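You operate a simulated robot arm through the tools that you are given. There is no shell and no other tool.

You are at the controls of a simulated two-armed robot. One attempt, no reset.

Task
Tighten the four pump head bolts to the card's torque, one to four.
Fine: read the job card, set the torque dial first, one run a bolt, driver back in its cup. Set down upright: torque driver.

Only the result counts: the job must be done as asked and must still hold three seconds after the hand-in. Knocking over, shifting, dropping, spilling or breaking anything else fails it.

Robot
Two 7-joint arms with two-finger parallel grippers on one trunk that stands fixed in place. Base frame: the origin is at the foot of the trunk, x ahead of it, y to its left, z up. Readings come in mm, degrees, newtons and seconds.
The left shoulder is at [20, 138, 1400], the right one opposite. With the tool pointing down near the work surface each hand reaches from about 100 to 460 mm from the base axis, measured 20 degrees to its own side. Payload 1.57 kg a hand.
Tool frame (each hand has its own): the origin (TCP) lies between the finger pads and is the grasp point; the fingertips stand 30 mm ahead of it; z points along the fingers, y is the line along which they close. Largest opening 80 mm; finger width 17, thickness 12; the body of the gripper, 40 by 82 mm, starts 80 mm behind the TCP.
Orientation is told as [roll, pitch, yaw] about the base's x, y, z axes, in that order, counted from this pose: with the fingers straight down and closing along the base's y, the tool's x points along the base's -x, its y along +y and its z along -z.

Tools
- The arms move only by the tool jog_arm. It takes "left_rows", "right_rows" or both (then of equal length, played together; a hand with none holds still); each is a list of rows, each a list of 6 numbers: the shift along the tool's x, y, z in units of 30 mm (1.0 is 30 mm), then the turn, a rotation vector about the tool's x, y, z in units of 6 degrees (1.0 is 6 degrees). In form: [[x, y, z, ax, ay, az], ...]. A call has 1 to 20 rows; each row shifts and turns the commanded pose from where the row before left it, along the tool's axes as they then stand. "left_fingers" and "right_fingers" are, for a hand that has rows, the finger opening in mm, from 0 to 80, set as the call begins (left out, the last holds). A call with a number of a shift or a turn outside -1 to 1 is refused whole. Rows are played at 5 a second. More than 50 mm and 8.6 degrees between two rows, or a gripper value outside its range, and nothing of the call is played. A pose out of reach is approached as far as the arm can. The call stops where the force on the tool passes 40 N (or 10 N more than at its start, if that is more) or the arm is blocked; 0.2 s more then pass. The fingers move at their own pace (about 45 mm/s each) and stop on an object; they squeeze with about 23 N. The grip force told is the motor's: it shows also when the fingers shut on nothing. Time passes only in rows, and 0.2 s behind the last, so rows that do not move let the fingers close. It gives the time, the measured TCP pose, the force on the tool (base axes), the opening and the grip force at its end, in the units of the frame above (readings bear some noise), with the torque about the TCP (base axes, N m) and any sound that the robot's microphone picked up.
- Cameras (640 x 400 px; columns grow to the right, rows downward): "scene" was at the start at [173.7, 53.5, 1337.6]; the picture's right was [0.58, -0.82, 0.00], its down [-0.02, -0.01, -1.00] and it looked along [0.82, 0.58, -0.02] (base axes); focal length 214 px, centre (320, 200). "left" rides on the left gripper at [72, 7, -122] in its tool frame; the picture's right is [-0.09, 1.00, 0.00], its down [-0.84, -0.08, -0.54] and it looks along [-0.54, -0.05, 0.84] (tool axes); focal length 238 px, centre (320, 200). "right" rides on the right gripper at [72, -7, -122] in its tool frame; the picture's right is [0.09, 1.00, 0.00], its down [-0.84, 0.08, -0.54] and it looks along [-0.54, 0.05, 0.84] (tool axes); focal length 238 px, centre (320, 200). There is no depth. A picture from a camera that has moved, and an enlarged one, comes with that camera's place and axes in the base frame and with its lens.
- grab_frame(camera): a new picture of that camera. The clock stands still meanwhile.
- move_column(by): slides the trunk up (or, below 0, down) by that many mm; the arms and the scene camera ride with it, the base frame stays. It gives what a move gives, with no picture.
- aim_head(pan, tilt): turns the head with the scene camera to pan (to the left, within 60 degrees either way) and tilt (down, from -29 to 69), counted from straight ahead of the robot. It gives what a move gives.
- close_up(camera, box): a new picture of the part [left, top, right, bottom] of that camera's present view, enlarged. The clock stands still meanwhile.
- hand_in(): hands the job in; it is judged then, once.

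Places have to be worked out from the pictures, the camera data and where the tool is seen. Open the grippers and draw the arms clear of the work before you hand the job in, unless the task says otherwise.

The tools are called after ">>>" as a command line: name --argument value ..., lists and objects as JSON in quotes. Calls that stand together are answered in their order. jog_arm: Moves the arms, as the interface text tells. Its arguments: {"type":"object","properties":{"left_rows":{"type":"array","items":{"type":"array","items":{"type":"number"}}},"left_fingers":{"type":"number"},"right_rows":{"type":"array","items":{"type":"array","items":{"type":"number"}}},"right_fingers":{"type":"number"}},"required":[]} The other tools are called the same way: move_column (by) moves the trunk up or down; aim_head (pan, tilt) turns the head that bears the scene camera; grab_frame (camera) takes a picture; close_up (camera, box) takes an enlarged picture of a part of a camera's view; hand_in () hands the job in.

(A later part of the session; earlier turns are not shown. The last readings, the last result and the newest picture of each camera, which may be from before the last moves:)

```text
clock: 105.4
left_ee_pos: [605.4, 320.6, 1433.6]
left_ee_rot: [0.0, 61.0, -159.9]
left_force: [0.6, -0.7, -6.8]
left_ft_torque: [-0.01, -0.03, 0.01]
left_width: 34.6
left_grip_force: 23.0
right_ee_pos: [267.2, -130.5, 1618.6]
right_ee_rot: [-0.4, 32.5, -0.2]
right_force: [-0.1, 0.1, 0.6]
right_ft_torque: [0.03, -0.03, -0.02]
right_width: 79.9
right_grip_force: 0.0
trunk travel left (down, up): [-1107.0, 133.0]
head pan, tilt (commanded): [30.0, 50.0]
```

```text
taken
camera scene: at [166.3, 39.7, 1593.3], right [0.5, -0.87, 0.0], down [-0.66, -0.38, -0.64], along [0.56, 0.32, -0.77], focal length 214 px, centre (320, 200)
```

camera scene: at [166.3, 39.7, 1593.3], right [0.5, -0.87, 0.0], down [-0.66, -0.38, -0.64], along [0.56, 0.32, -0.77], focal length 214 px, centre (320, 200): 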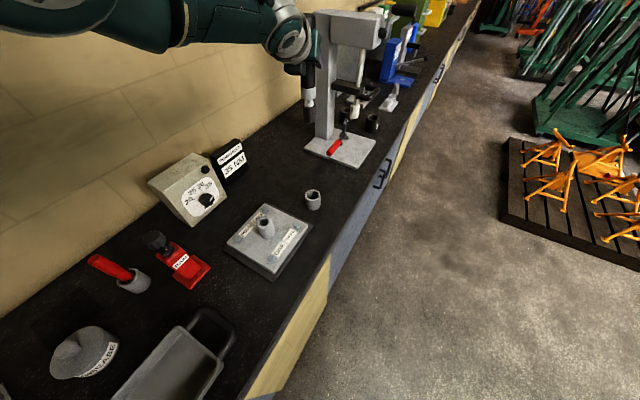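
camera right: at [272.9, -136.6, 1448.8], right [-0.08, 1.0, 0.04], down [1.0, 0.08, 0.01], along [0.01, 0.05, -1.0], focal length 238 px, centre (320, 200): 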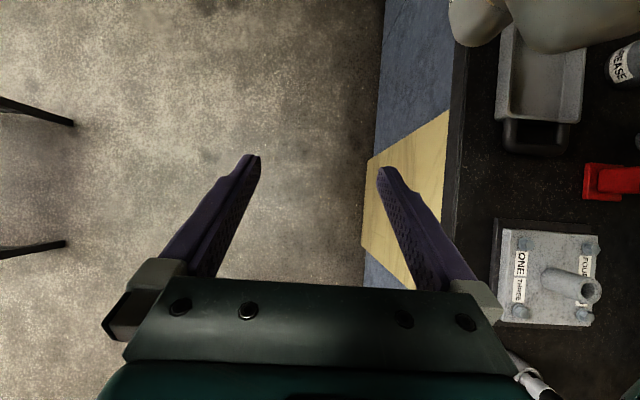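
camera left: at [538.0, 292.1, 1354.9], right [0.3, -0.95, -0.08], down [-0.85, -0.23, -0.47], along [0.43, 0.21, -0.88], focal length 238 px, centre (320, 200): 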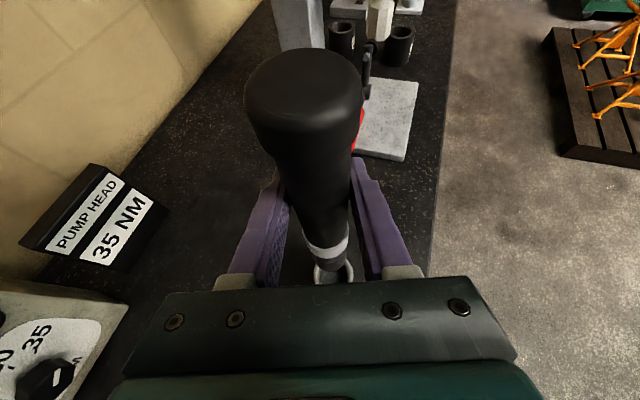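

>>> close_up --camera "scene" --box '[250, 250, 290, 280]'

>>> close_up --camera "scene" --box '[275, 210, 315, 240]'

>>> close_up --camera "scene" --box '[215, 225, 255, 255]'

>>> close_up --camera "scene" --box '[245, 195, 285, 225]'

>>> close_up --camera "scene" --box '[293, 180, 333, 215]'

```text
13.33 times, centred on (270, 265) of scene
camera zoom: at [166.3, 39.7, 1593.3], right [0.5, -0.87, 0.0], down [-0.66, -0.38, -0.64], along [0.56, 0.32, -0.77], focal length 2860 px, centre (987, -667)
```

zoom: 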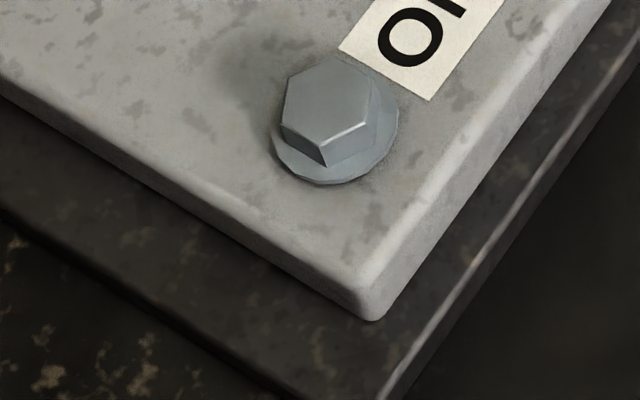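

```text
13.33 times, centred on (295, 225) of scene
camera zoom: at [166.3, 39.7, 1593.3], right [0.5, -0.87, 0.0], down [-0.66, -0.38, -0.64], along [0.56, 0.32, -0.77], focal length 2860 px, centre (653, -133)
```

zoom: 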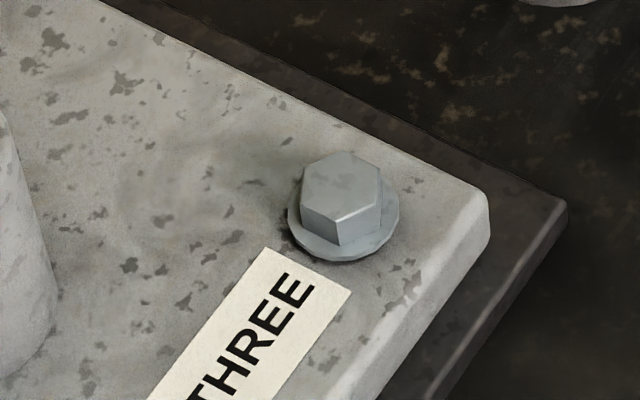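

```text
13.33 times, centred on (235, 240) of scene
camera zoom: at [166.3, 39.7, 1593.3], right [0.5, -0.87, 0.0], down [-0.66, -0.38, -0.64], along [0.56, 0.32, -0.77], focal length 2860 px, centre (1453, -333)
```

zoom: 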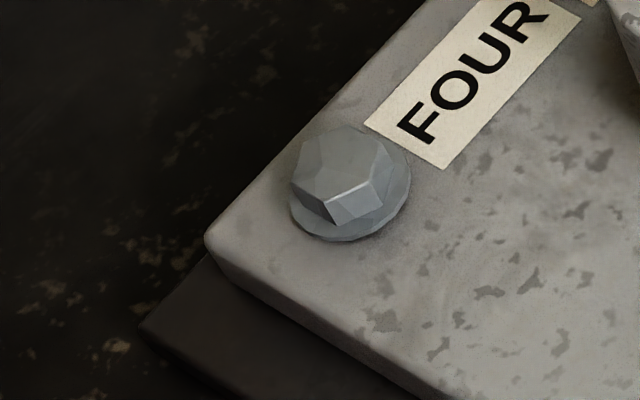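

```text
13.33 times, centred on (265, 210) of scene
camera zoom: at [166.3, 39.7, 1593.3], right [0.5, -0.87, 0.0], down [-0.66, -0.38, -0.64], along [0.56, 0.32, -0.77], focal length 2860 px, centre (1053, 67)
```

zoom: 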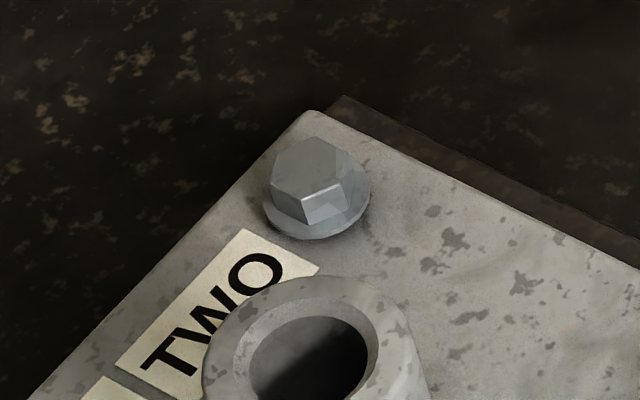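

```text
11.43 times, centred on (313, 198) of scene
camera zoom: at [166.3, 39.7, 1593.3], right [0.5, -0.87, 0.0], down [-0.66, -0.38, -0.64], along [0.56, 0.32, -0.77], focal length 2451 px, centre (400, 229)
```

zoom: 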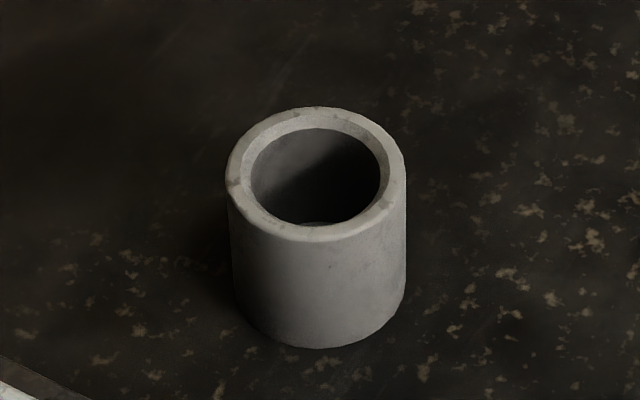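

Camera bias is about 2 mm, so I'll finish the alignment visually at the bolt. With the trunk high, I swing the straight arm along its sphere toward bolt ONE, first half.

>>> jog_arm --left_rows '[[-0.927, -0.265, 0.072, 0, 0, 0], [-0.929, -0.265, 0.007, 0, 0, 0], [-0.93, -0.255, -0.05, 0, 0, 0], [-0.924, -0.25, -0.115, 0, 0, 0], [-0.914, -0.239, -0.174, 0, 0, 0], [-0.904, -0.226, -0.238, 0, 0, 0], [-0.894, -0.21, -0.295, 0, 0, 0]]'

>>> grab_frame --camera "left"

>>> grab_frame --camera "scene"

```text
clock: 107.0
left_ee_pos: [479.3, 328.8, 1277.4]
left_ee_rot: [-0.1, 61.0, -160.0]
left_force: [-0.3, -0.6, -6.4]
left_ft_torque: [0.03, -0.06, 0.0]
left_width: 34.3
left_grip_force: 23.1
right_ee_pos: [268.0, -130.6, 1618.9]
right_ee_rot: [-0.4, 32.5, -0.2]
right_force: [0.3, 0.3, 1.1]
right_ft_torque: [-0.02, 0.01, -0.01]
right_width: 80.0
right_grip_force: 0.0
trunk travel left (down, up): [-1107.0, 133.0]
head pan, tilt (commanded): [30.0, 50.0]
```

```text
taken
camera left: at [412.8, 299.2, 1398.4], right [0.3, -0.95, -0.08], down [-0.85, -0.23, -0.47], along [0.43, 0.21, -0.88], focal length 238 px, centre (320, 200)
```

left: 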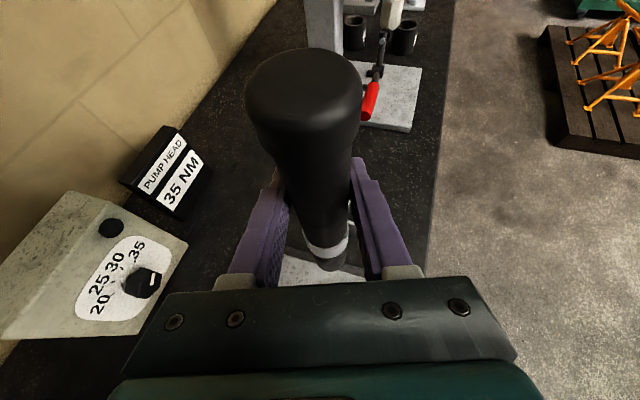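

```text
taken
camera scene: at [166.4, 39.7, 1593.3], right [0.5, -0.87, 0.0], down [-0.66, -0.38, -0.64], along [0.56, 0.32, -0.77], focal length 214 px, centre (320, 200)
```

scene: 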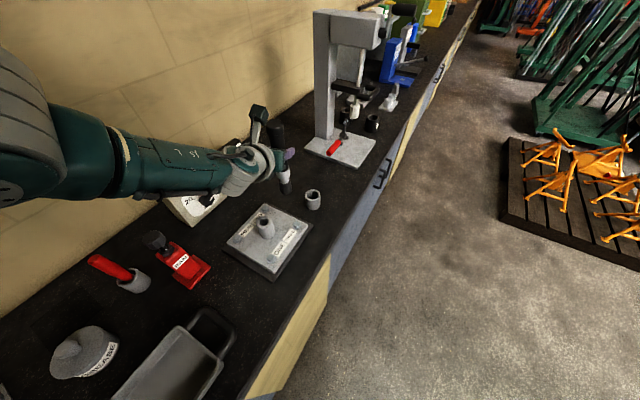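

The motion follows as computed. I continue the second half toward bolt ONE.

>>> jog_arm --left_rows '[[-0.87, -0.193, -0.355, 0, 0, 0], [-0.846, -0.174, -0.409, 0, 0, 0], [-0.82, -0.155, -0.464, 0, 0, 0], [-0.793, -0.134, -0.512, 0, 0, 0], [-0.763, -0.107, -0.568, 0, 0, 0]]'

>>> grab_frame --camera "scene"

```text
clock: 108.2
left_ee_pos: [357.6, 309.3, 1203.3]
left_ee_rot: [0.1, 61.0, -159.8]
left_force: [-0.9, -0.5, -6.3]
left_ft_torque: [0.03, -0.03, 0.0]
left_width: 34.5
left_grip_force: 23.1
right_ee_pos: [268.7, -130.7, 1617.0]
right_ee_rot: [-0.5, 32.5, -0.2]
right_force: [-0.6, -0.5, 0.7]
right_ft_torque: [0.02, -0.03, -0.03]
right_width: 79.8
right_grip_force: 0.0
trunk travel left (down, up): [-1107.0, 133.0]
head pan, tilt (commanded): [30.0, 50.0]
```

```text
taken
camera scene: at [166.4, 39.7, 1593.3], right [0.5, -0.87, 0.0], down [-0.66, -0.38, -0.64], along [0.56, 0.32, -0.77], focal length 214 px, centre (320, 200)
```

scene: 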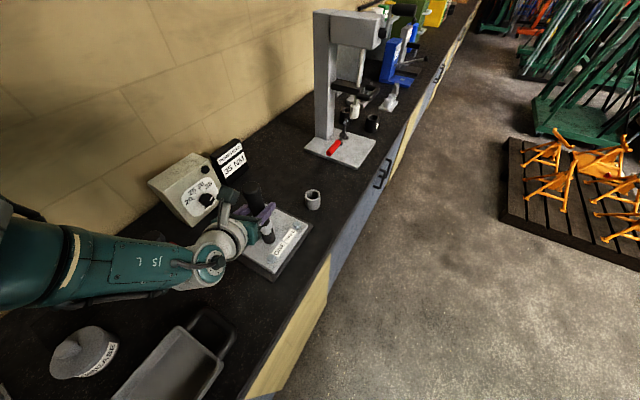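

TCP is at [358,309]; the socket end is ~60 mm above the bolts. I make the last horizontal step to bolt ONE.

>>> jog_arm --left_rows '[[-0.64, -0.14, -0.504, 0, 0, 0], [0, 0, 0, 0, 0, 0]]'

>>> close_up --camera "scene" --box '[200, 170, 340, 290]'

```text
clock: 108.8
left_ee_pos: [334.3, 307.9, 1193.2]
left_ee_rot: [-0.1, 61.1, -159.9]
left_force: [0.7, -0.2, -6.6]
left_ft_torque: [0.05, -0.04, -0.01]
left_width: 34.3
left_grip_force: 22.4
right_ee_pos: [268.0, -129.6, 1618.1]
right_ee_rot: [-0.4, 32.4, -0.3]
right_force: [-0.2, 0.5, -0.2]
right_ft_torque: [-0.01, -0.02, -0.01]
right_width: 80.1
right_grip_force: 0.1
trunk travel left (down, up): [-1107.0, 133.0]
head pan, tilt (commanded): [30.0, 50.0]
```

```text
3.33 times, centred on (270, 230) of scene
camera zoom: at [166.4, 39.7, 1593.3], right [0.5, -0.87, 0.0], down [-0.66, -0.38, -0.64], along [0.56, 0.32, -0.77], focal length 715 px, centre (487, 100)
```

zoom: 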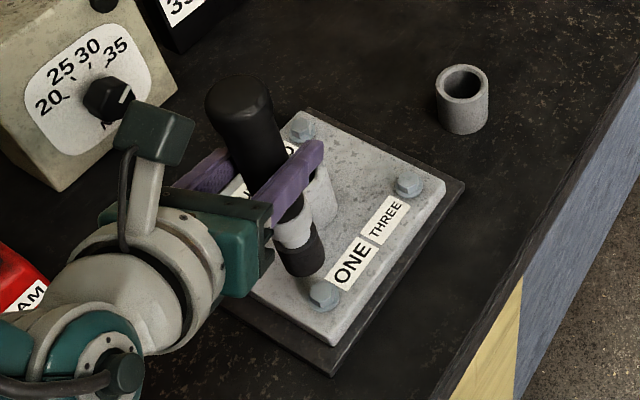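

The view is excellent. I zoom to measure the socket end against bolt ONE.

>>> close_up --camera "scene" --box '[245, 225, 295, 265]'

```text
10.00 times, centred on (270, 245) of scene
camera zoom: at [166.4, 39.7, 1593.3], right [0.5, -0.87, 0.0], down [-0.66, -0.38, -0.64], along [0.56, 0.32, -0.77], focal length 2145 px, centre (820, -250)
```

zoom: 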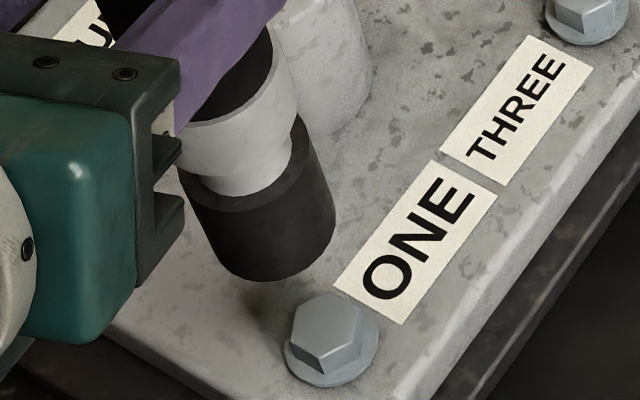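

The socket sits about 5–6 mm left of the bolt as seen. I shift by [+2.9, −4.9] and lower 30 mm to re-measure with a smaller gap.

>>> jog_arm --left_rows '[[0.025, 0.187, 0.025, 0, 0, 0], [0, 0, 0, 0, 0, 0]]'

>>> move_column --by -30

>>> grab_frame --camera "scene"

```text
clock: 109.4
left_ee_pos: [339.2, 302.6, 1194.3]
left_ee_rot: [0.1, 61.0, -159.8]
left_force: [0.4, -0.4, -6.4]
left_ft_torque: [-0.01, -0.04, 0.04]
left_width: 34.6
left_grip_force: 23.2
right_ee_pos: [268.0, -129.8, 1618.6]
right_ee_rot: [-0.3, 32.6, -0.3]
right_force: [0.9, -0.5, 0.9]
right_ft_torque: [-0.04, 0.05, 0.01]
right_width: 80.1
right_grip_force: 0.0
trunk travel left (down, up): [-1107.0, 133.0]
head pan, tilt (commanded): [30.0, 50.0]
```

```text
clock: 110.1
left_ee_pos: [338.7, 303.3, 1164.3]
left_ee_rot: [-0.1, 61.0, -159.9]
left_force: [1.1, 0.2, -6.4]
left_ft_torque: [0.0, -0.04, 0.0]
left_width: 34.3
left_grip_force: 22.8
right_ee_pos: [267.8, -131.9, 1587.3]
right_ee_rot: [-0.4, 32.5, -0.2]
right_force: [0.4, -0.4, -0.3]
right_ft_torque: [0.04, -0.03, 0.01]
right_width: 79.9
right_grip_force: 0.0
trunk travel left (down, up): [-1077.0, 163.0]
head pan, tilt (commanded): [30.0, 50.0]
```

```text
taken
camera scene: at [166.4, 39.7, 1563.2], right [0.5, -0.87, 0.0], down [-0.66, -0.38, -0.64], along [0.56, 0.32, -0.77], focal length 214 px, centre (320, 200)
```

scene: 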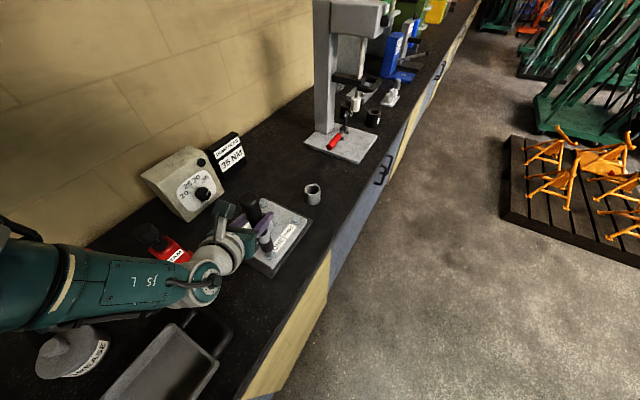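

>>> close_up --camera "scene" --box '[240, 225, 295, 269]'

```text
9.09 times, centred on (268, 247) of scene
camera zoom: at [166.4, 39.7, 1563.2], right [0.5, -0.87, 0.0], down [-0.66, -0.38, -0.64], along [0.56, 0.32, -0.77], focal length 1950 px, centre (797, -227)
```

zoom: 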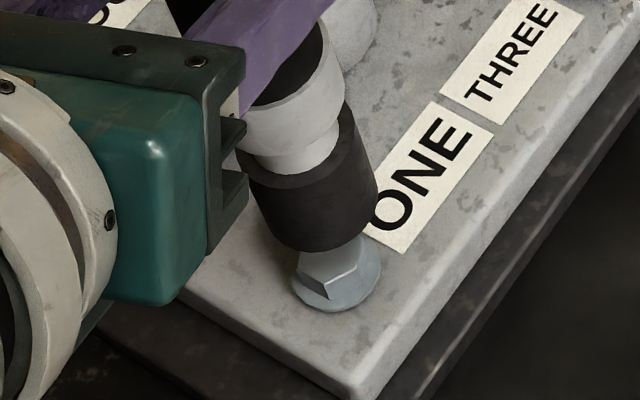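

Laterally aligned within 0.3 mm. I lower 15 mm more to judge the depth direction with almost no gap.

>>> move_column --by -15

>>> close_up --camera "scene" --box '[240, 225, 295, 269]'

```text
clock: 110.7
left_ee_pos: [339.0, 300.9, 1148.9]
left_ee_rot: [0.0, 61.0, -160.0]
left_force: [-0.9, 0.0, -6.3]
left_ft_torque: [-0.02, -0.07, 0.02]
left_width: 34.5
left_grip_force: 23.0
right_ee_pos: [268.6, -131.1, 1573.8]
right_ee_rot: [-0.4, 32.6, -0.3]
right_force: [-0.1, 0.3, -0.9]
right_ft_torque: [-0.01, 0.02, 0.01]
right_width: 80.1
right_grip_force: 0.1
trunk travel left (down, up): [-1062.0, 178.0]
head pan, tilt (commanded): [30.0, 50.0]
```

```text
9.09 times, centred on (268, 247) of scene
camera zoom: at [166.4, 39.7, 1548.2], right [0.5, -0.87, 0.0], down [-0.66, -0.38, -0.64], along [0.56, 0.32, -0.77], focal length 1950 px, centre (797, -227)
```

zoom: 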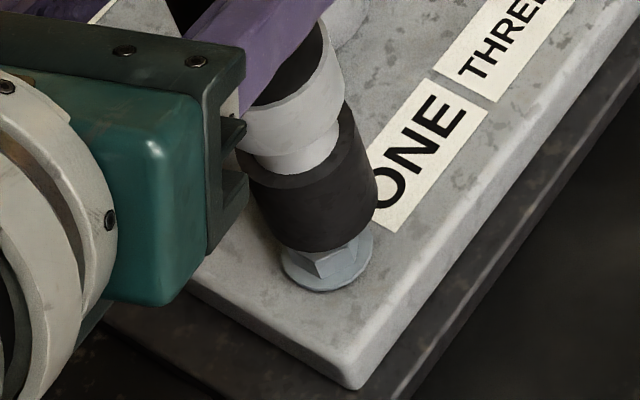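

>>> close_up --camera "scene" --box '[258, 234, 282, 254]'

```text
16.00 times, centred on (270, 244) of scene
camera zoom: at [166.4, 39.7, 1548.2], right [0.5, -0.87, 0.0], down [-0.66, -0.38, -0.64], along [0.56, 0.32, -0.77], focal length 3432 px, centre (1120, -504)
```

zoom: 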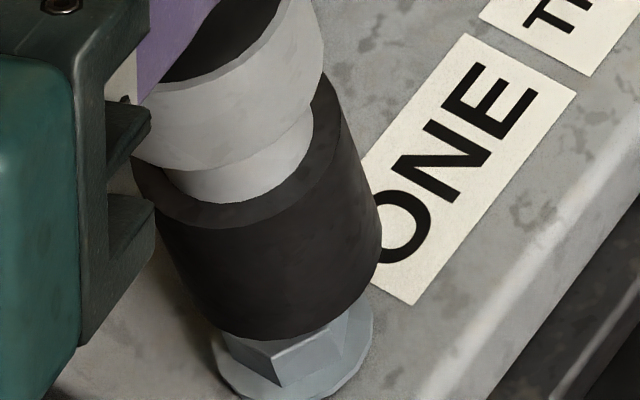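

I need a second viewpoint for the depth direction, so I tilt the right hand about 40° so its camera looks across at the plate.

>>> jog_arm --right_rows '[[0, 0, 0, -0.843, 0, -0.537], [0, 0, 0, -0.843, 0, -0.537], [0, 0, 0, -0.843, 0, -0.537], [0, 0, 0, -0.843, 0, -0.537], [0, 0, 0, -0.843, 0, -0.537], [0, 0, 0, -0.843, 0, -0.537], [0, 0, 0, -0.5, 0, -0.32]]'

>>> grab_frame --camera "right"

```text
clock: 112.3
left_ee_pos: [338.9, 302.3, 1148.7]
left_ee_rot: [-0.1, 61.0, -159.9]
left_force: [-0.2, 0.2, -6.5]
left_ft_torque: [-0.01, -0.03, 0.0]
left_width: 34.5
left_grip_force: 23.3
right_ee_pos: [268.0, -130.8, 1574.7]
right_ee_rot: [44.1, 24.6, 21.9]
right_force: [0.1, 0.1, 0.8]
right_ft_torque: [-0.08, 0.0, -0.01]
right_width: 80.0
right_grip_force: 0.2
trunk travel left (down, up): [-1062.0, 178.0]
head pan, tilt (commanded): [30.0, 50.0]
```

```text
taken
camera right: at [272.7, -225.9, 1679.2], right [-0.08, 0.74, 0.67], down [1.0, 0.05, 0.05], along [0.0, 0.67, -0.74], focal length 238 px, centre (320, 200)
```

right: 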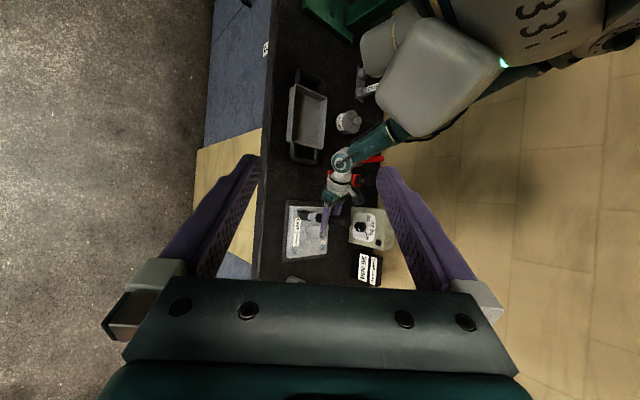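

>>> close_up --camera "right" --box '[280, 195, 340, 240]'

>>> close_up --camera "right" --box '[286, 202, 310, 220]'

```text
8.89 times, centred on (310, 218) of right
camera zoom: at [272.7, -225.9, 1679.2], right [-0.08, 0.74, 0.67], down [1.0, 0.05, 0.05], along [0.0, 0.67, -0.74], focal length 2119 px, centre (409, 44)
```

zoom: 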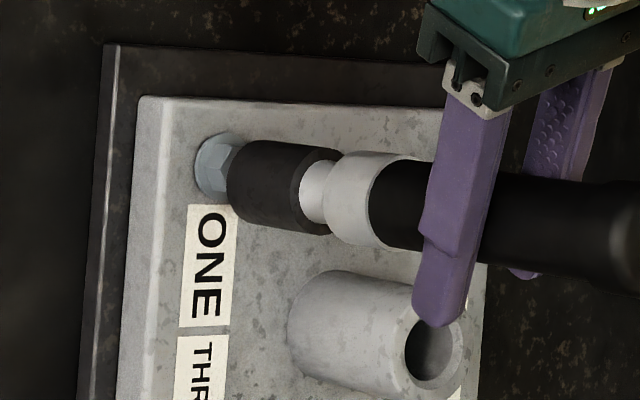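

```text
16.00 times, centred on (298, 211) of right
camera zoom: at [272.7, -225.9, 1679.2], right [-0.08, 0.74, 0.67], down [1.0, 0.05, 0.05], along [0.0, 0.67, -0.74], focal length 3814 px, centre (672, 24)
```

zoom: 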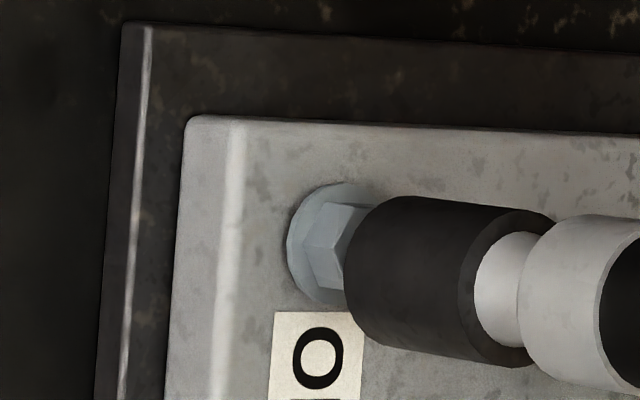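

Both views agree: the socket is +3.7 mm in x and −1.9 mm in y off bolt ONE, with the socket end 141 mm below the TCP. I apply the correction and re-check from both cameras.

>>> jog_arm --left_rows '[[-0.075, -0.102, -0.066, 0, 0, 0], [0, 0, 0, 0, 0, 0]]'

>>> close_up --camera "right" --box '[286, 202, 310, 220]'

>>> close_up --camera "scene" --box '[258, 234, 282, 254]'

```text
clock: 112.9
left_ee_pos: [335.8, 304.3, 1148.7]
left_ee_rot: [-0.1, 61.0, -159.8]
left_force: [-0.5, -0.9, -7.4]
left_ft_torque: [0.01, -0.05, 0.02]
left_width: 34.3
left_grip_force: 22.8
right_ee_pos: [268.0, -131.3, 1574.6]
right_ee_rot: [44.1, 24.6, 21.9]
right_force: [0.5, 0.1, -0.1]
right_ft_torque: [-0.02, 0.01, 0.01]
right_width: 80.0
right_grip_force: 0.0
trunk travel left (down, up): [-1062.0, 178.0]
head pan, tilt (commanded): [30.0, 50.0]
```

```text
16.00 times, centred on (298, 211) of right
camera zoom: at [272.7, -225.7, 1679.3], right [-0.08, 0.74, 0.67], down [1.0, 0.05, 0.05], along [0.0, 0.67, -0.74], focal length 3814 px, centre (672, 24)
```

zoom: 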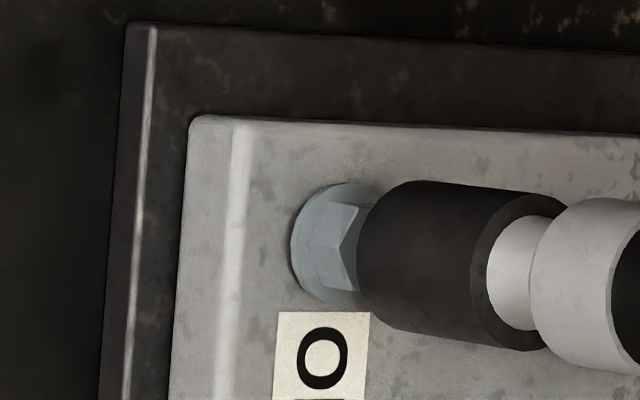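

```text
16.00 times, centred on (270, 244) of scene
camera zoom: at [166.4, 39.7, 1548.3], right [0.5, -0.87, 0.0], down [-0.66, -0.38, -0.64], along [0.56, 0.32, -0.77], focal length 3432 px, centre (1120, -504)
```

zoom: 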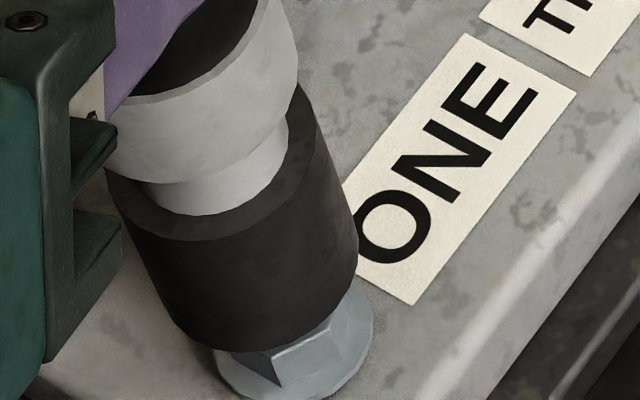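

Aligned within about half a millimetre in both views. I lower in small trunk steps, watching force and sound.

>>> move_column --by -7

>>> move_column --by -3

```text
clock: 113.5
left_ee_pos: [335.0, 304.2, 1141.4]
left_ee_rot: [-0.1, 61.0, -159.9]
left_force: [0.0, -0.2, -6.8]
left_ft_torque: [-0.01, -0.05, 0.01]
left_width: 34.3
left_grip_force: 23.3
right_ee_pos: [268.9, -130.7, 1565.9]
right_ee_rot: [44.1, 24.6, 21.8]
right_force: [-0.3, 0.2, -1.2]
right_ft_torque: [0.02, 0.02, -0.01]
right_width: 79.8
right_grip_force: 0.0
trunk travel left (down, up): [-1055.0, 185.0]
head pan, tilt (commanded): [30.0, 50.0]
```

```text
clock: 114.0
left_ee_pos: [334.0, 305.5, 1137.9]
left_ee_rot: [-0.1, 60.9, -159.8]
left_force: [-0.4, -0.6, -7.2]
left_ft_torque: [0.0, -0.03, 0.01]
left_width: 34.7
left_grip_force: 23.1
right_ee_pos: [268.1, -130.2, 1564.6]
right_ee_rot: [44.1, 24.5, 21.9]
right_force: [-0.8, -0.1, -0.6]
right_ft_torque: [0.0, -0.01, 0.02]
right_width: 80.1
right_grip_force: 0.1
trunk travel left (down, up): [-1052.0, 188.0]
head pan, tilt (commanded): [30.0, 50.0]
```

No contact yet; I continue in 3 mm steps.

>>> move_column --by -3

>>> close_up --camera "right" --box '[286, 202, 310, 220]'

```text
clock: 114.5
left_ee_pos: [335.9, 304.6, 1135.4]
left_ee_rot: [-0.1, 61.0, -159.9]
left_force: [0.2, -0.6, -7.0]
left_ft_torque: [0.0, -0.03, -0.03]
left_width: 34.6
left_grip_force: 23.2
right_ee_pos: [267.4, -129.7, 1561.6]
right_ee_rot: [44.1, 24.6, 21.9]
right_force: [0.1, 0.0, -1.0]
right_ft_torque: [-0.01, -0.03, -0.03]
right_width: 79.9
right_grip_force: 0.2
trunk travel left (down, up): [-1049.0, 191.0]
head pan, tilt (commanded): [30.0, 50.0]
```

```text
16.00 times, centred on (298, 211) of right
camera zoom: at [272.7, -225.7, 1666.4], right [-0.08, 0.74, 0.67], down [1.0, 0.05, 0.05], along [0.0, 0.67, -0.74], focal length 3814 px, centre (672, 24)
```

zoom: 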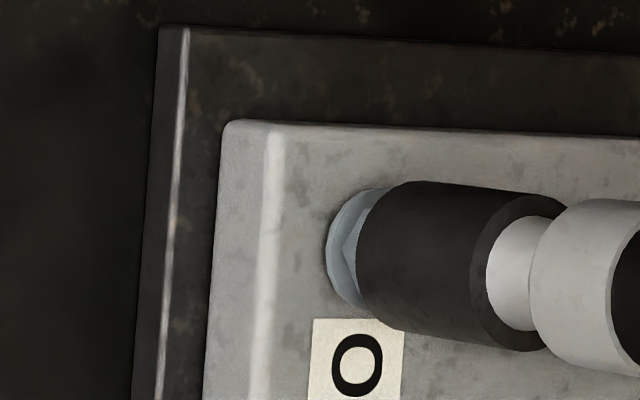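

>>> move_column --by -3

>>> move_column --by -2

```text
clock: 115.0
left_ee_pos: [335.8, 305.4, 1132.7]
left_ee_rot: [0.0, 60.9, -160.0]
left_force: [-0.7, -0.6, -7.2]
left_ft_torque: [0.01, -0.01, 0.0]
left_width: 34.5
left_grip_force: 23.5
right_ee_pos: [268.4, -130.7, 1557.9]
right_ee_rot: [44.1, 24.5, 21.9]
right_force: [-0.2, -0.5, -0.1]
right_ft_torque: [0.03, 0.0, -0.02]
right_width: 79.8
right_grip_force: 0.1
trunk travel left (down, up): [-1046.0, 194.0]
head pan, tilt (commanded): [30.0, 50.0]
```

```text
clock: 115.6
left_ee_pos: [335.1, 304.0, 1130.5]
left_ee_rot: [0.0, 61.0, -160.0]
left_force: [0.0, 0.3, -6.5]
left_ft_torque: [0.01, -0.03, 0.03]
left_width: 34.4
left_grip_force: 23.5
right_ee_pos: [267.9, -129.9, 1555.9]
right_ee_rot: [44.1, 24.6, 21.9]
right_force: [-0.2, 0.6, -1.0]
right_ft_torque: [0.03, 0.03, 0.03]
right_width: 80.0
right_grip_force: 0.1
trunk travel left (down, up): [-1044.0, 196.0]
head pan, tilt (commanded): [30.0, 50.0]
```

>>> move_column --by -2

>>> close_up --camera "right" --box '[286, 202, 310, 220]'

>>> close_up --camera "scene" --box '[258, 230, 286, 254]'

```text
clock: 116.1
left_ee_pos: [336.2, 305.2, 1127.4]
left_ee_rot: [0.0, 60.9, -159.9]
left_force: [-0.2, 0.9, -7.7]
left_ft_torque: [0.0, -0.03, 0.0]
left_width: 34.1
left_grip_force: 22.7
right_ee_pos: [267.4, -129.9, 1554.8]
right_ee_rot: [44.1, 24.7, 21.9]
right_force: [-0.6, 0.8, 0.5]
right_ft_torque: [0.0, -0.02, 0.01]
right_width: 80.2
right_grip_force: 0.0
trunk travel left (down, up): [-1042.0, 198.0]
head pan, tilt (commanded): [30.0, 50.0]
```

```text
16.00 times, centred on (298, 211) of right
camera zoom: at [272.7, -225.7, 1659.4], right [-0.08, 0.74, 0.67], down [1.0, 0.05, 0.05], along [0.0, 0.67, -0.74], focal length 3814 px, centre (672, 24)
```

zoom: 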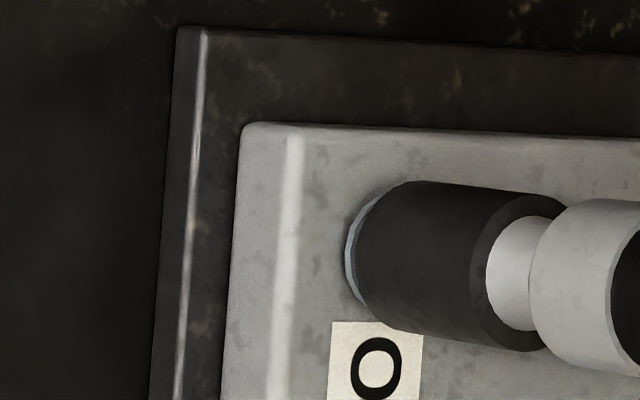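

```text
16.00 times, centred on (272, 242) of scene
camera zoom: at [166.4, 39.6, 1528.3], right [0.5, -0.87, 0.0], down [-0.66, -0.38, -0.64], along [0.56, 0.32, -0.77], focal length 3432 px, centre (1088, -472)
```

zoom: 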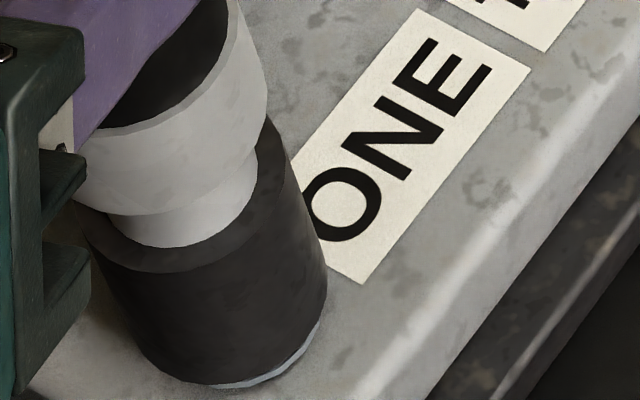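

The socket has slid over the hex and is nearly at the flange. I continue down in 2 mm steps to contact.

>>> move_column --by -2

>>> move_column --by -2

```text
clock: 116.6
left_ee_pos: [335.7, 304.5, 1126.6]
left_ee_rot: [0.0, 61.0, -159.9]
left_force: [-0.4, -0.6, -7.2]
left_ft_torque: [0.0, -0.06, 0.01]
left_width: 34.4
left_grip_force: 22.9
right_ee_pos: [267.6, -131.3, 1551.9]
right_ee_rot: [44.0, 24.6, 22.0]
right_force: [0.9, 0.9, -0.2]
right_ft_torque: [0.01, 0.01, 0.04]
right_width: 80.2
right_grip_force: 0.0
trunk travel left (down, up): [-1040.0, 200.0]
head pan, tilt (commanded): [30.0, 50.0]
```

```text
clock: 117.1
left_ee_pos: [335.0, 304.3, 1124.8]
left_ee_rot: [-0.1, 60.9, -159.9]
left_force: [0.9, -0.4, -7.6]
left_ft_torque: [0.0, -0.01, 0.01]
left_width: 34.3
left_grip_force: 23.5
right_ee_pos: [267.7, -131.5, 1549.7]
right_ee_rot: [44.0, 24.8, 22.0]
right_force: [1.1, -0.8, -0.1]
right_ft_torque: [0.01, -0.01, 0.0]
right_width: 80.0
right_grip_force: 0.1
trunk travel left (down, up): [-1038.0, 202.0]
head pan, tilt (commanded): [30.0, 50.0]
```

>>> move_column --by -1.5

>>> move_column --by -1.5

>>> close_up --camera "right" --box '[286, 202, 310, 220]'

```text
clock: 117.6
left_ee_pos: [334.9, 305.0, 1122.5]
left_ee_rot: [0.1, 61.1, -159.9]
left_force: [-1.6, -1.9, -0.7]
left_ft_torque: [-0.13, 0.25, 0.01]
left_width: 34.1
left_grip_force: 23.5
right_ee_pos: [267.3, -131.0, 1547.8]
right_ee_rot: [44.0, 24.7, 21.9]
right_force: [0.0, -0.3, 0.4]
right_ft_torque: [-0.03, 0.0, -0.03]
right_width: 80.0
right_grip_force: 0.0
trunk travel left (down, up): [-1037.0, 203.0]
head pan, tilt (commanded): [30.0, 50.0]
```

```text
clock: 118.2
left_ee_pos: [336.3, 303.8, 1121.9]
left_ee_rot: [-0.1, 61.1, -159.9]
left_force: [-0.6, -0.2, -0.3]
left_ft_torque: [-0.15, 0.17, 0.01]
left_width: 34.3
left_grip_force: 22.9
right_ee_pos: [267.6, -129.6, 1547.0]
right_ee_rot: [44.2, 24.6, 21.9]
right_force: [0.2, 0.1, -0.1]
right_ft_torque: [-0.02, -0.03, -0.02]
right_width: 80.1
right_grip_force: 0.1
trunk travel left (down, up): [-1035.0, 205.0]
head pan, tilt (commanded): [30.0, 50.0]
```

```text
16.00 times, centred on (298, 211) of right
camera zoom: at [272.8, -225.6, 1652.4], right [-0.08, 0.74, 0.67], down [1.0, 0.05, 0.06], along [0.0, 0.67, -0.74], focal length 3814 px, centre (672, 24)
```

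zoom: 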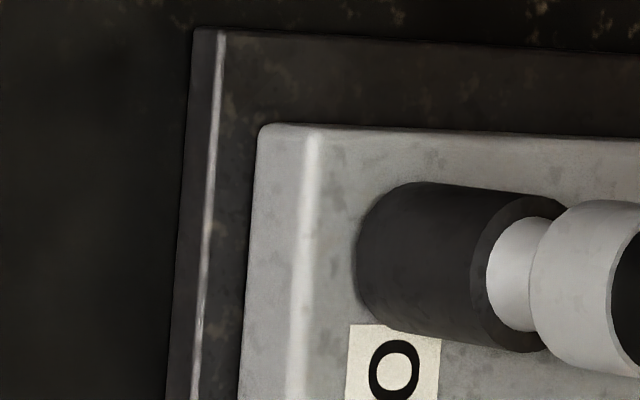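

Contact: the driver's weight is now carried (force z from −7 to ~0). I press slightly more and watch for any sound.

>>> move_column --by -1

>>> jog_arm --left_rows '[[0, 0, 0, 0, 0, 0], [0, 0, 0, 0, 0, 0], [0, 0, 0, 0, 0, 0]]'

```text
clock: 118.7
left_ee_pos: [336.7, 305.5, 1121.6]
left_ee_rot: [0.0, 61.1, -159.9]
left_force: [1.1, -0.2, -1.4]
left_ft_torque: [-0.08, -0.02, 0.02]
left_width: 34.6
left_grip_force: 22.8
right_ee_pos: [268.2, -130.7, 1545.5]
right_ee_rot: [44.1, 24.6, 21.8]
right_force: [-0.1, 0.3, -0.2]
right_ft_torque: [-0.01, -0.01, -0.01]
right_width: 79.9
right_grip_force: 0.0
trunk travel left (down, up): [-1034.0, 206.0]
head pan, tilt (commanded): [30.0, 50.0]
```

```text
clock: 119.5
left_ee_pos: [335.7, 305.6, 1120.5]
left_ee_rot: [0.0, 61.2, -159.8]
left_force: [1.5, -0.5, -2.6]
left_ft_torque: [0.0, -0.11, 0.0]
left_width: 34.3
left_grip_force: 23.7
right_ee_pos: [267.9, -130.6, 1545.6]
right_ee_rot: [44.1, 24.7, 22.0]
right_force: [-0.4, 0.8, -0.2]
right_ft_torque: [0.02, -0.01, -0.02]
right_width: 79.9
right_grip_force: 0.0
trunk travel left (down, up): [-1034.0, 206.0]
head pan, tilt (commanded): [30.0, 50.0]
```

>>> grab_frame --camera "left"

>>> close_up --camera "right" --box '[280, 195, 340, 240]'

```text
taken
camera left: at [269.8, 275.4, 1242.7], right [0.3, -0.95, -0.08], down [-0.85, -0.23, -0.47], along [0.43, 0.21, -0.88], focal length 238 px, centre (320, 200)
```

left: 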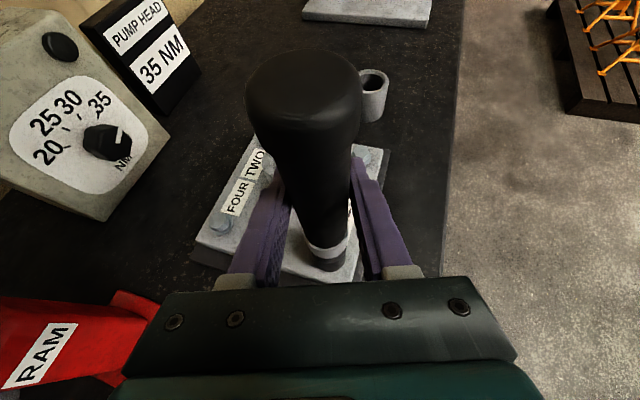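

```text
8.89 times, centred on (310, 218) of right
camera zoom: at [272.8, -225.6, 1651.5], right [-0.08, 0.74, 0.67], down [1.0, 0.05, 0.06], along [0.0, 0.67, -0.74], focal length 2119 px, centre (409, 44)
```

zoom: 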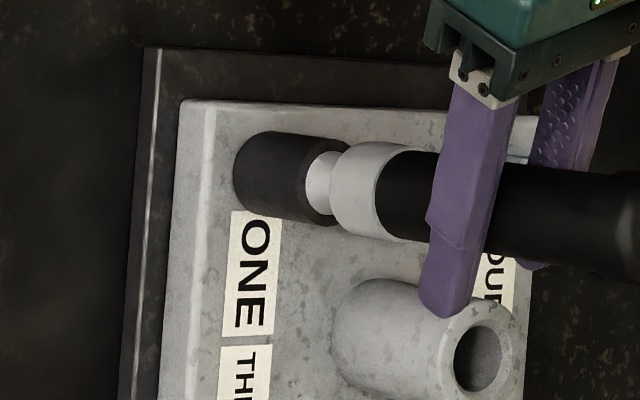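

The driver hasn't slipped in the grip. I press another millimetre and read the force.

>>> move_column --by -1

>>> move_column --by -1

```text
clock: 120.0
left_ee_pos: [334.5, 305.4, 1120.5]
left_ee_rot: [-0.1, 61.2, -159.9]
left_force: [0.8, 0.2, -1.6]
left_ft_torque: [-0.09, -0.07, 0.0]
left_width: 34.5
left_grip_force: 22.4
right_ee_pos: [267.1, -130.8, 1545.1]
right_ee_rot: [44.0, 24.6, 21.8]
right_force: [-0.5, 0.8, 0.0]
right_ft_torque: [0.01, -0.01, 0.01]
right_width: 80.2
right_grip_force: 0.1
trunk travel left (down, up): [-1033.0, 207.0]
head pan, tilt (commanded): [30.0, 50.0]
```

```text
clock: 120.5
left_ee_pos: [336.2, 305.1, 1119.4]
left_ee_rot: [0.1, 61.1, -160.0]
left_force: [-2.3, -1.6, 9.0]
left_ft_torque: [-0.37, 0.43, 0.02]
left_width: 34.4
left_grip_force: 23.0
right_ee_pos: [268.6, -130.0, 1544.5]
right_ee_rot: [44.1, 24.5, 21.8]
right_force: [0.7, 0.2, 0.8]
right_ft_torque: [0.03, 0.0, 0.01]
right_width: 80.0
right_grip_force: 0.1
trunk travel left (down, up): [-1032.0, 208.0]
head pan, tilt (commanded): [30.0, 50.0]
```

Now pressing with about 16 N. I hold a moment to see whether the driver runs on pressure alone.

>>> jog_arm --left_rows '[[0, 0, 0, 0, 0, 0], [0, 0, 0, 0, 0, 0], [0, 0, 0, 0, 0, 0], [0, 0, 0, 0, 0, 0], [0, 0, 0, 0, 0, 0]]'

```text
clock: 121.7
left_ee_pos: [337.0, 305.3, 1119.4]
left_ee_rot: [0.0, 61.2, -159.9]
left_force: [-0.7, -1.2, 10.7]
left_ft_torque: [-0.37, 0.23, 0.03]
left_width: 34.6
left_grip_force: 22.7
right_ee_pos: [268.1, -130.0, 1543.6]
right_ee_rot: [44.0, 24.4, 22.0]
right_force: [-0.1, 0.0, 0.8]
right_ft_torque: [-0.01, -0.02, -0.02]
right_width: 80.0
right_grip_force: 0.0
trunk travel left (down, up): [-1032.0, 208.0]
head pan, tilt (commanded): [30.0, 50.0]
```

>>> move_column --by -1

>>> jog_arm --left_rows '[[0, 0, 0, 0, 0, 0], [0, 0, 0, 0, 0, 0], [0, 0, 0, 0, 0, 0]]'

```text
clock: 122.2
left_ee_pos: [336.5, 306.3, 1118.4]
left_ee_rot: [0.0, 61.2, -159.9]
left_force: [-0.4, -3.2, 16.2]
left_ft_torque: [-0.37, 0.21, 0.03]
left_width: 34.5
left_grip_force: 23.2
right_ee_pos: [269.3, -130.9, 1542.6]
right_ee_rot: [44.2, 24.5, 22.0]
right_force: [0.2, -1.0, 0.6]
right_ft_torque: [-0.02, -0.01, 0.0]
right_width: 80.1
right_grip_force: 0.1
trunk travel left (down, up): [-1031.0, 209.0]
head pan, tilt (commanded): [30.0, 50.0]
```

```text
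clock: 123.0
left_ee_pos: [336.5, 305.7, 1119.0]
left_ee_rot: [-0.1, 61.2, -159.9]
left_force: [0.0, -2.5, 16.6]
left_ft_torque: [-0.3, 0.01, 0.02]
left_width: 34.4
left_grip_force: 23.3
right_ee_pos: [269.6, -131.0, 1542.2]
right_ee_rot: [44.2, 24.5, 22.0]
right_force: [0.0, 0.5, 0.0]
right_ft_torque: [-0.01, -0.02, 0.0]
right_width: 80.0
right_grip_force: 0.0
trunk travel left (down, up): [-1031.0, 209.0]
head pan, tilt (commanded): [30.0, 50.0]
```

No sound at 23 N net. I increase the press a little further.

>>> move_column --by -1

>>> jog_arm --left_rows '[[0, 0, 0, 0, 0, 0], [0, 0, 0, 0, 0, 0]]'

```text
clock: 123.5
left_ee_pos: [337.8, 303.7, 1117.6]
left_ee_rot: [-0.1, 61.2, -160.0]
left_force: [1.9, -2.7, 15.8]
left_ft_torque: [-0.14, -0.14, 0.07]
left_width: 34.3
left_grip_force: 22.8
right_ee_pos: [268.1, -130.5, 1540.8]
right_ee_rot: [44.2, 24.5, 21.8]
right_force: [-0.5, -0.6, -0.1]
right_ft_torque: [-0.02, -0.02, -0.01]
right_width: 79.9
right_grip_force: 0.1
trunk travel left (down, up): [-1030.0, 210.0]
head pan, tilt (commanded): [30.0, 50.0]
```

```text
clock: 124.1
left_ee_pos: [337.8, 305.2, 1118.3]
left_ee_rot: [-0.1, 61.2, -160.0]
left_force: [2.1, -2.0, 15.6]
left_ft_torque: [-0.13, -0.24, 0.07]
left_width: 34.4
left_grip_force: 23.5
right_ee_pos: [267.3, -130.3, 1542.1]
right_ee_rot: [44.0, 24.4, 22.0]
right_force: [-0.4, -0.4, 0.4]
right_ft_torque: [-0.05, 0.0, 0.01]
right_width: 80.0
right_grip_force: 0.1
trunk travel left (down, up): [-1030.0, 210.0]
head pan, tilt (commanded): [30.0, 50.0]
```

The grip slips axially at ≈22 N net, so pressing harder isn't the trigger. I ease 1 mm and zoom the dial once more to confirm the setting before trying to turn the driver.

>>> move_column --by 1

>>> close_up --camera "left" --box '[0, 0, 220, 220]'

>>> close_up --camera "left" --box '[230, 30, 400, 290]'

```text
clock: 124.6
left_ee_pos: [335.8, 304.4, 1117.5]
left_ee_rot: [-0.2, 60.9, -159.8]
left_force: [5.2, 1.4, 3.7]
left_ft_torque: [-0.05, -0.43, 0.02]
left_width: 34.4
left_grip_force: 23.1
right_ee_pos: [269.2, -131.0, 1543.0]
right_ee_rot: [44.1, 24.4, 21.9]
right_force: [1.0, 0.3, -0.7]
right_ft_torque: [0.02, 0.0, -0.02]
right_width: 80.1
right_grip_force: 0.0
trunk travel left (down, up): [-1031.0, 209.0]
head pan, tilt (commanded): [30.0, 50.0]
```

```text
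1.82 times, centred on (110, 110) of left
camera zoom: at [270.1, 275.8, 1239.6], right [0.3, -0.95, -0.08], down [-0.85, -0.23, -0.47], along [0.43, 0.21, -0.88], focal length 433 px, centre (702, 364)
```

zoom: 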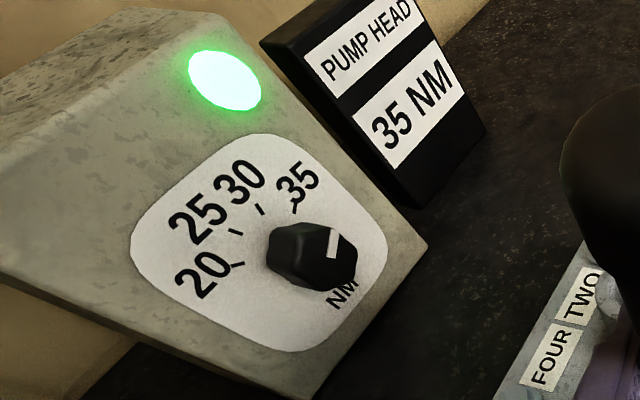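

```text
1.54 times, centred on (315, 160) of left
camera zoom: at [270.1, 275.8, 1239.6], right [0.3, -0.95, -0.08], down [-0.85, -0.23, -0.47], along [0.43, 0.21, -0.88], focal length 367 px, centre (328, 262)
```

zoom: 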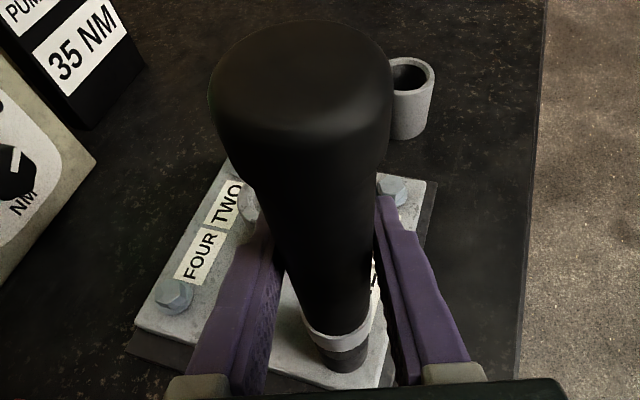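

The black button is a lamp and it has turned green: the press ran the bolt. I lift the driver off straight away and check the lamp.

>>> move_column --by 40

>>> close_up --camera "left" --box '[0, 0, 220, 220]'

>>> grab_frame --camera "left"

>>> close_up --camera "right" --box '[280, 195, 340, 240]'

```text
clock: 125.4
left_ee_pos: [335.1, 303.6, 1157.0]
left_ee_rot: [0.0, 61.1, -159.9]
left_force: [0.2, 0.2, -7.5]
left_ft_torque: [0.04, -0.03, -0.03]
left_width: 34.1
left_grip_force: 23.5
right_ee_pos: [267.9, -130.2, 1582.8]
right_ee_rot: [44.2, 24.7, 21.9]
right_force: [0.5, -0.3, 0.1]
right_ft_torque: [0.02, -0.01, 0.0]
right_width: 80.1
right_grip_force: 0.0
trunk travel left (down, up): [-1071.0, 169.0]
head pan, tilt (commanded): [30.0, 50.0]
```

```text
1.82 times, centred on (110, 110) of left
camera zoom: at [269.2, 275.2, 1279.2], right [0.3, -0.95, -0.08], down [-0.85, -0.23, -0.47], along [0.43, 0.21, -0.88], focal length 433 px, centre (702, 364)
```

zoom: 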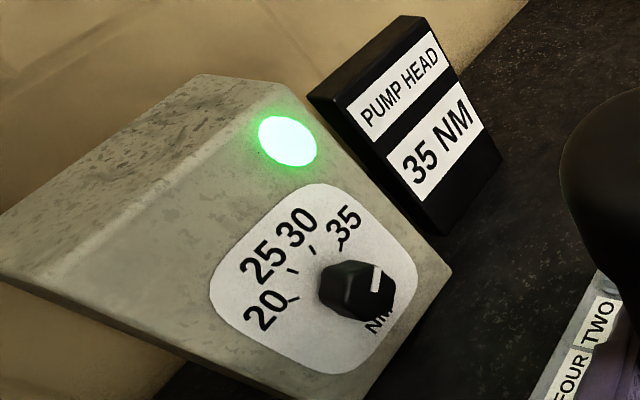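

```text
taken
camera left: at [269.2, 275.2, 1279.2], right [0.3, -0.95, -0.08], down [-0.85, -0.23, -0.47], along [0.43, 0.21, -0.88], focal length 238 px, centre (320, 200)
```

left: 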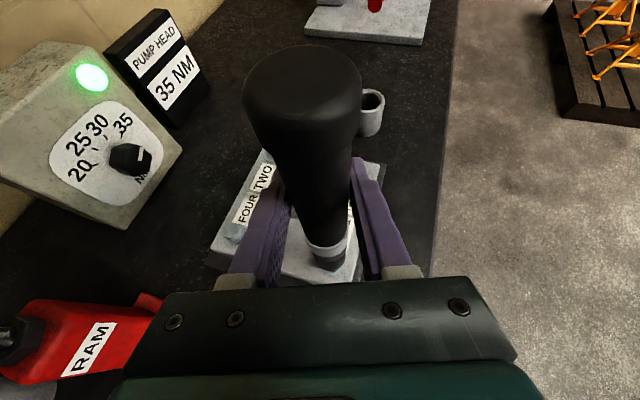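

```text
8.89 times, centred on (310, 218) of right
camera zoom: at [272.7, -225.6, 1688.4], right [-0.08, 0.74, 0.67], down [1.0, 0.05, 0.05], along [0.0, 0.67, -0.74], focal length 2119 px, centre (409, 44)
```

zoom: 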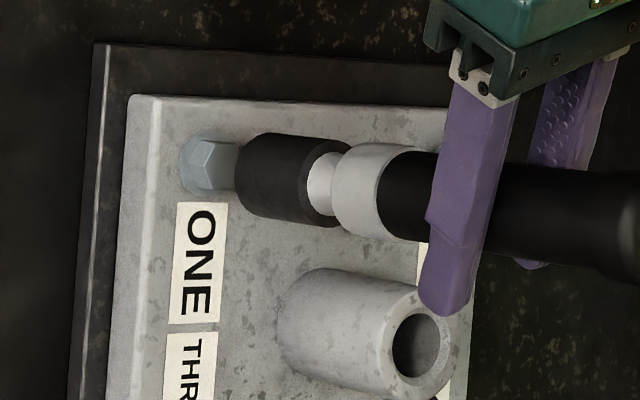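

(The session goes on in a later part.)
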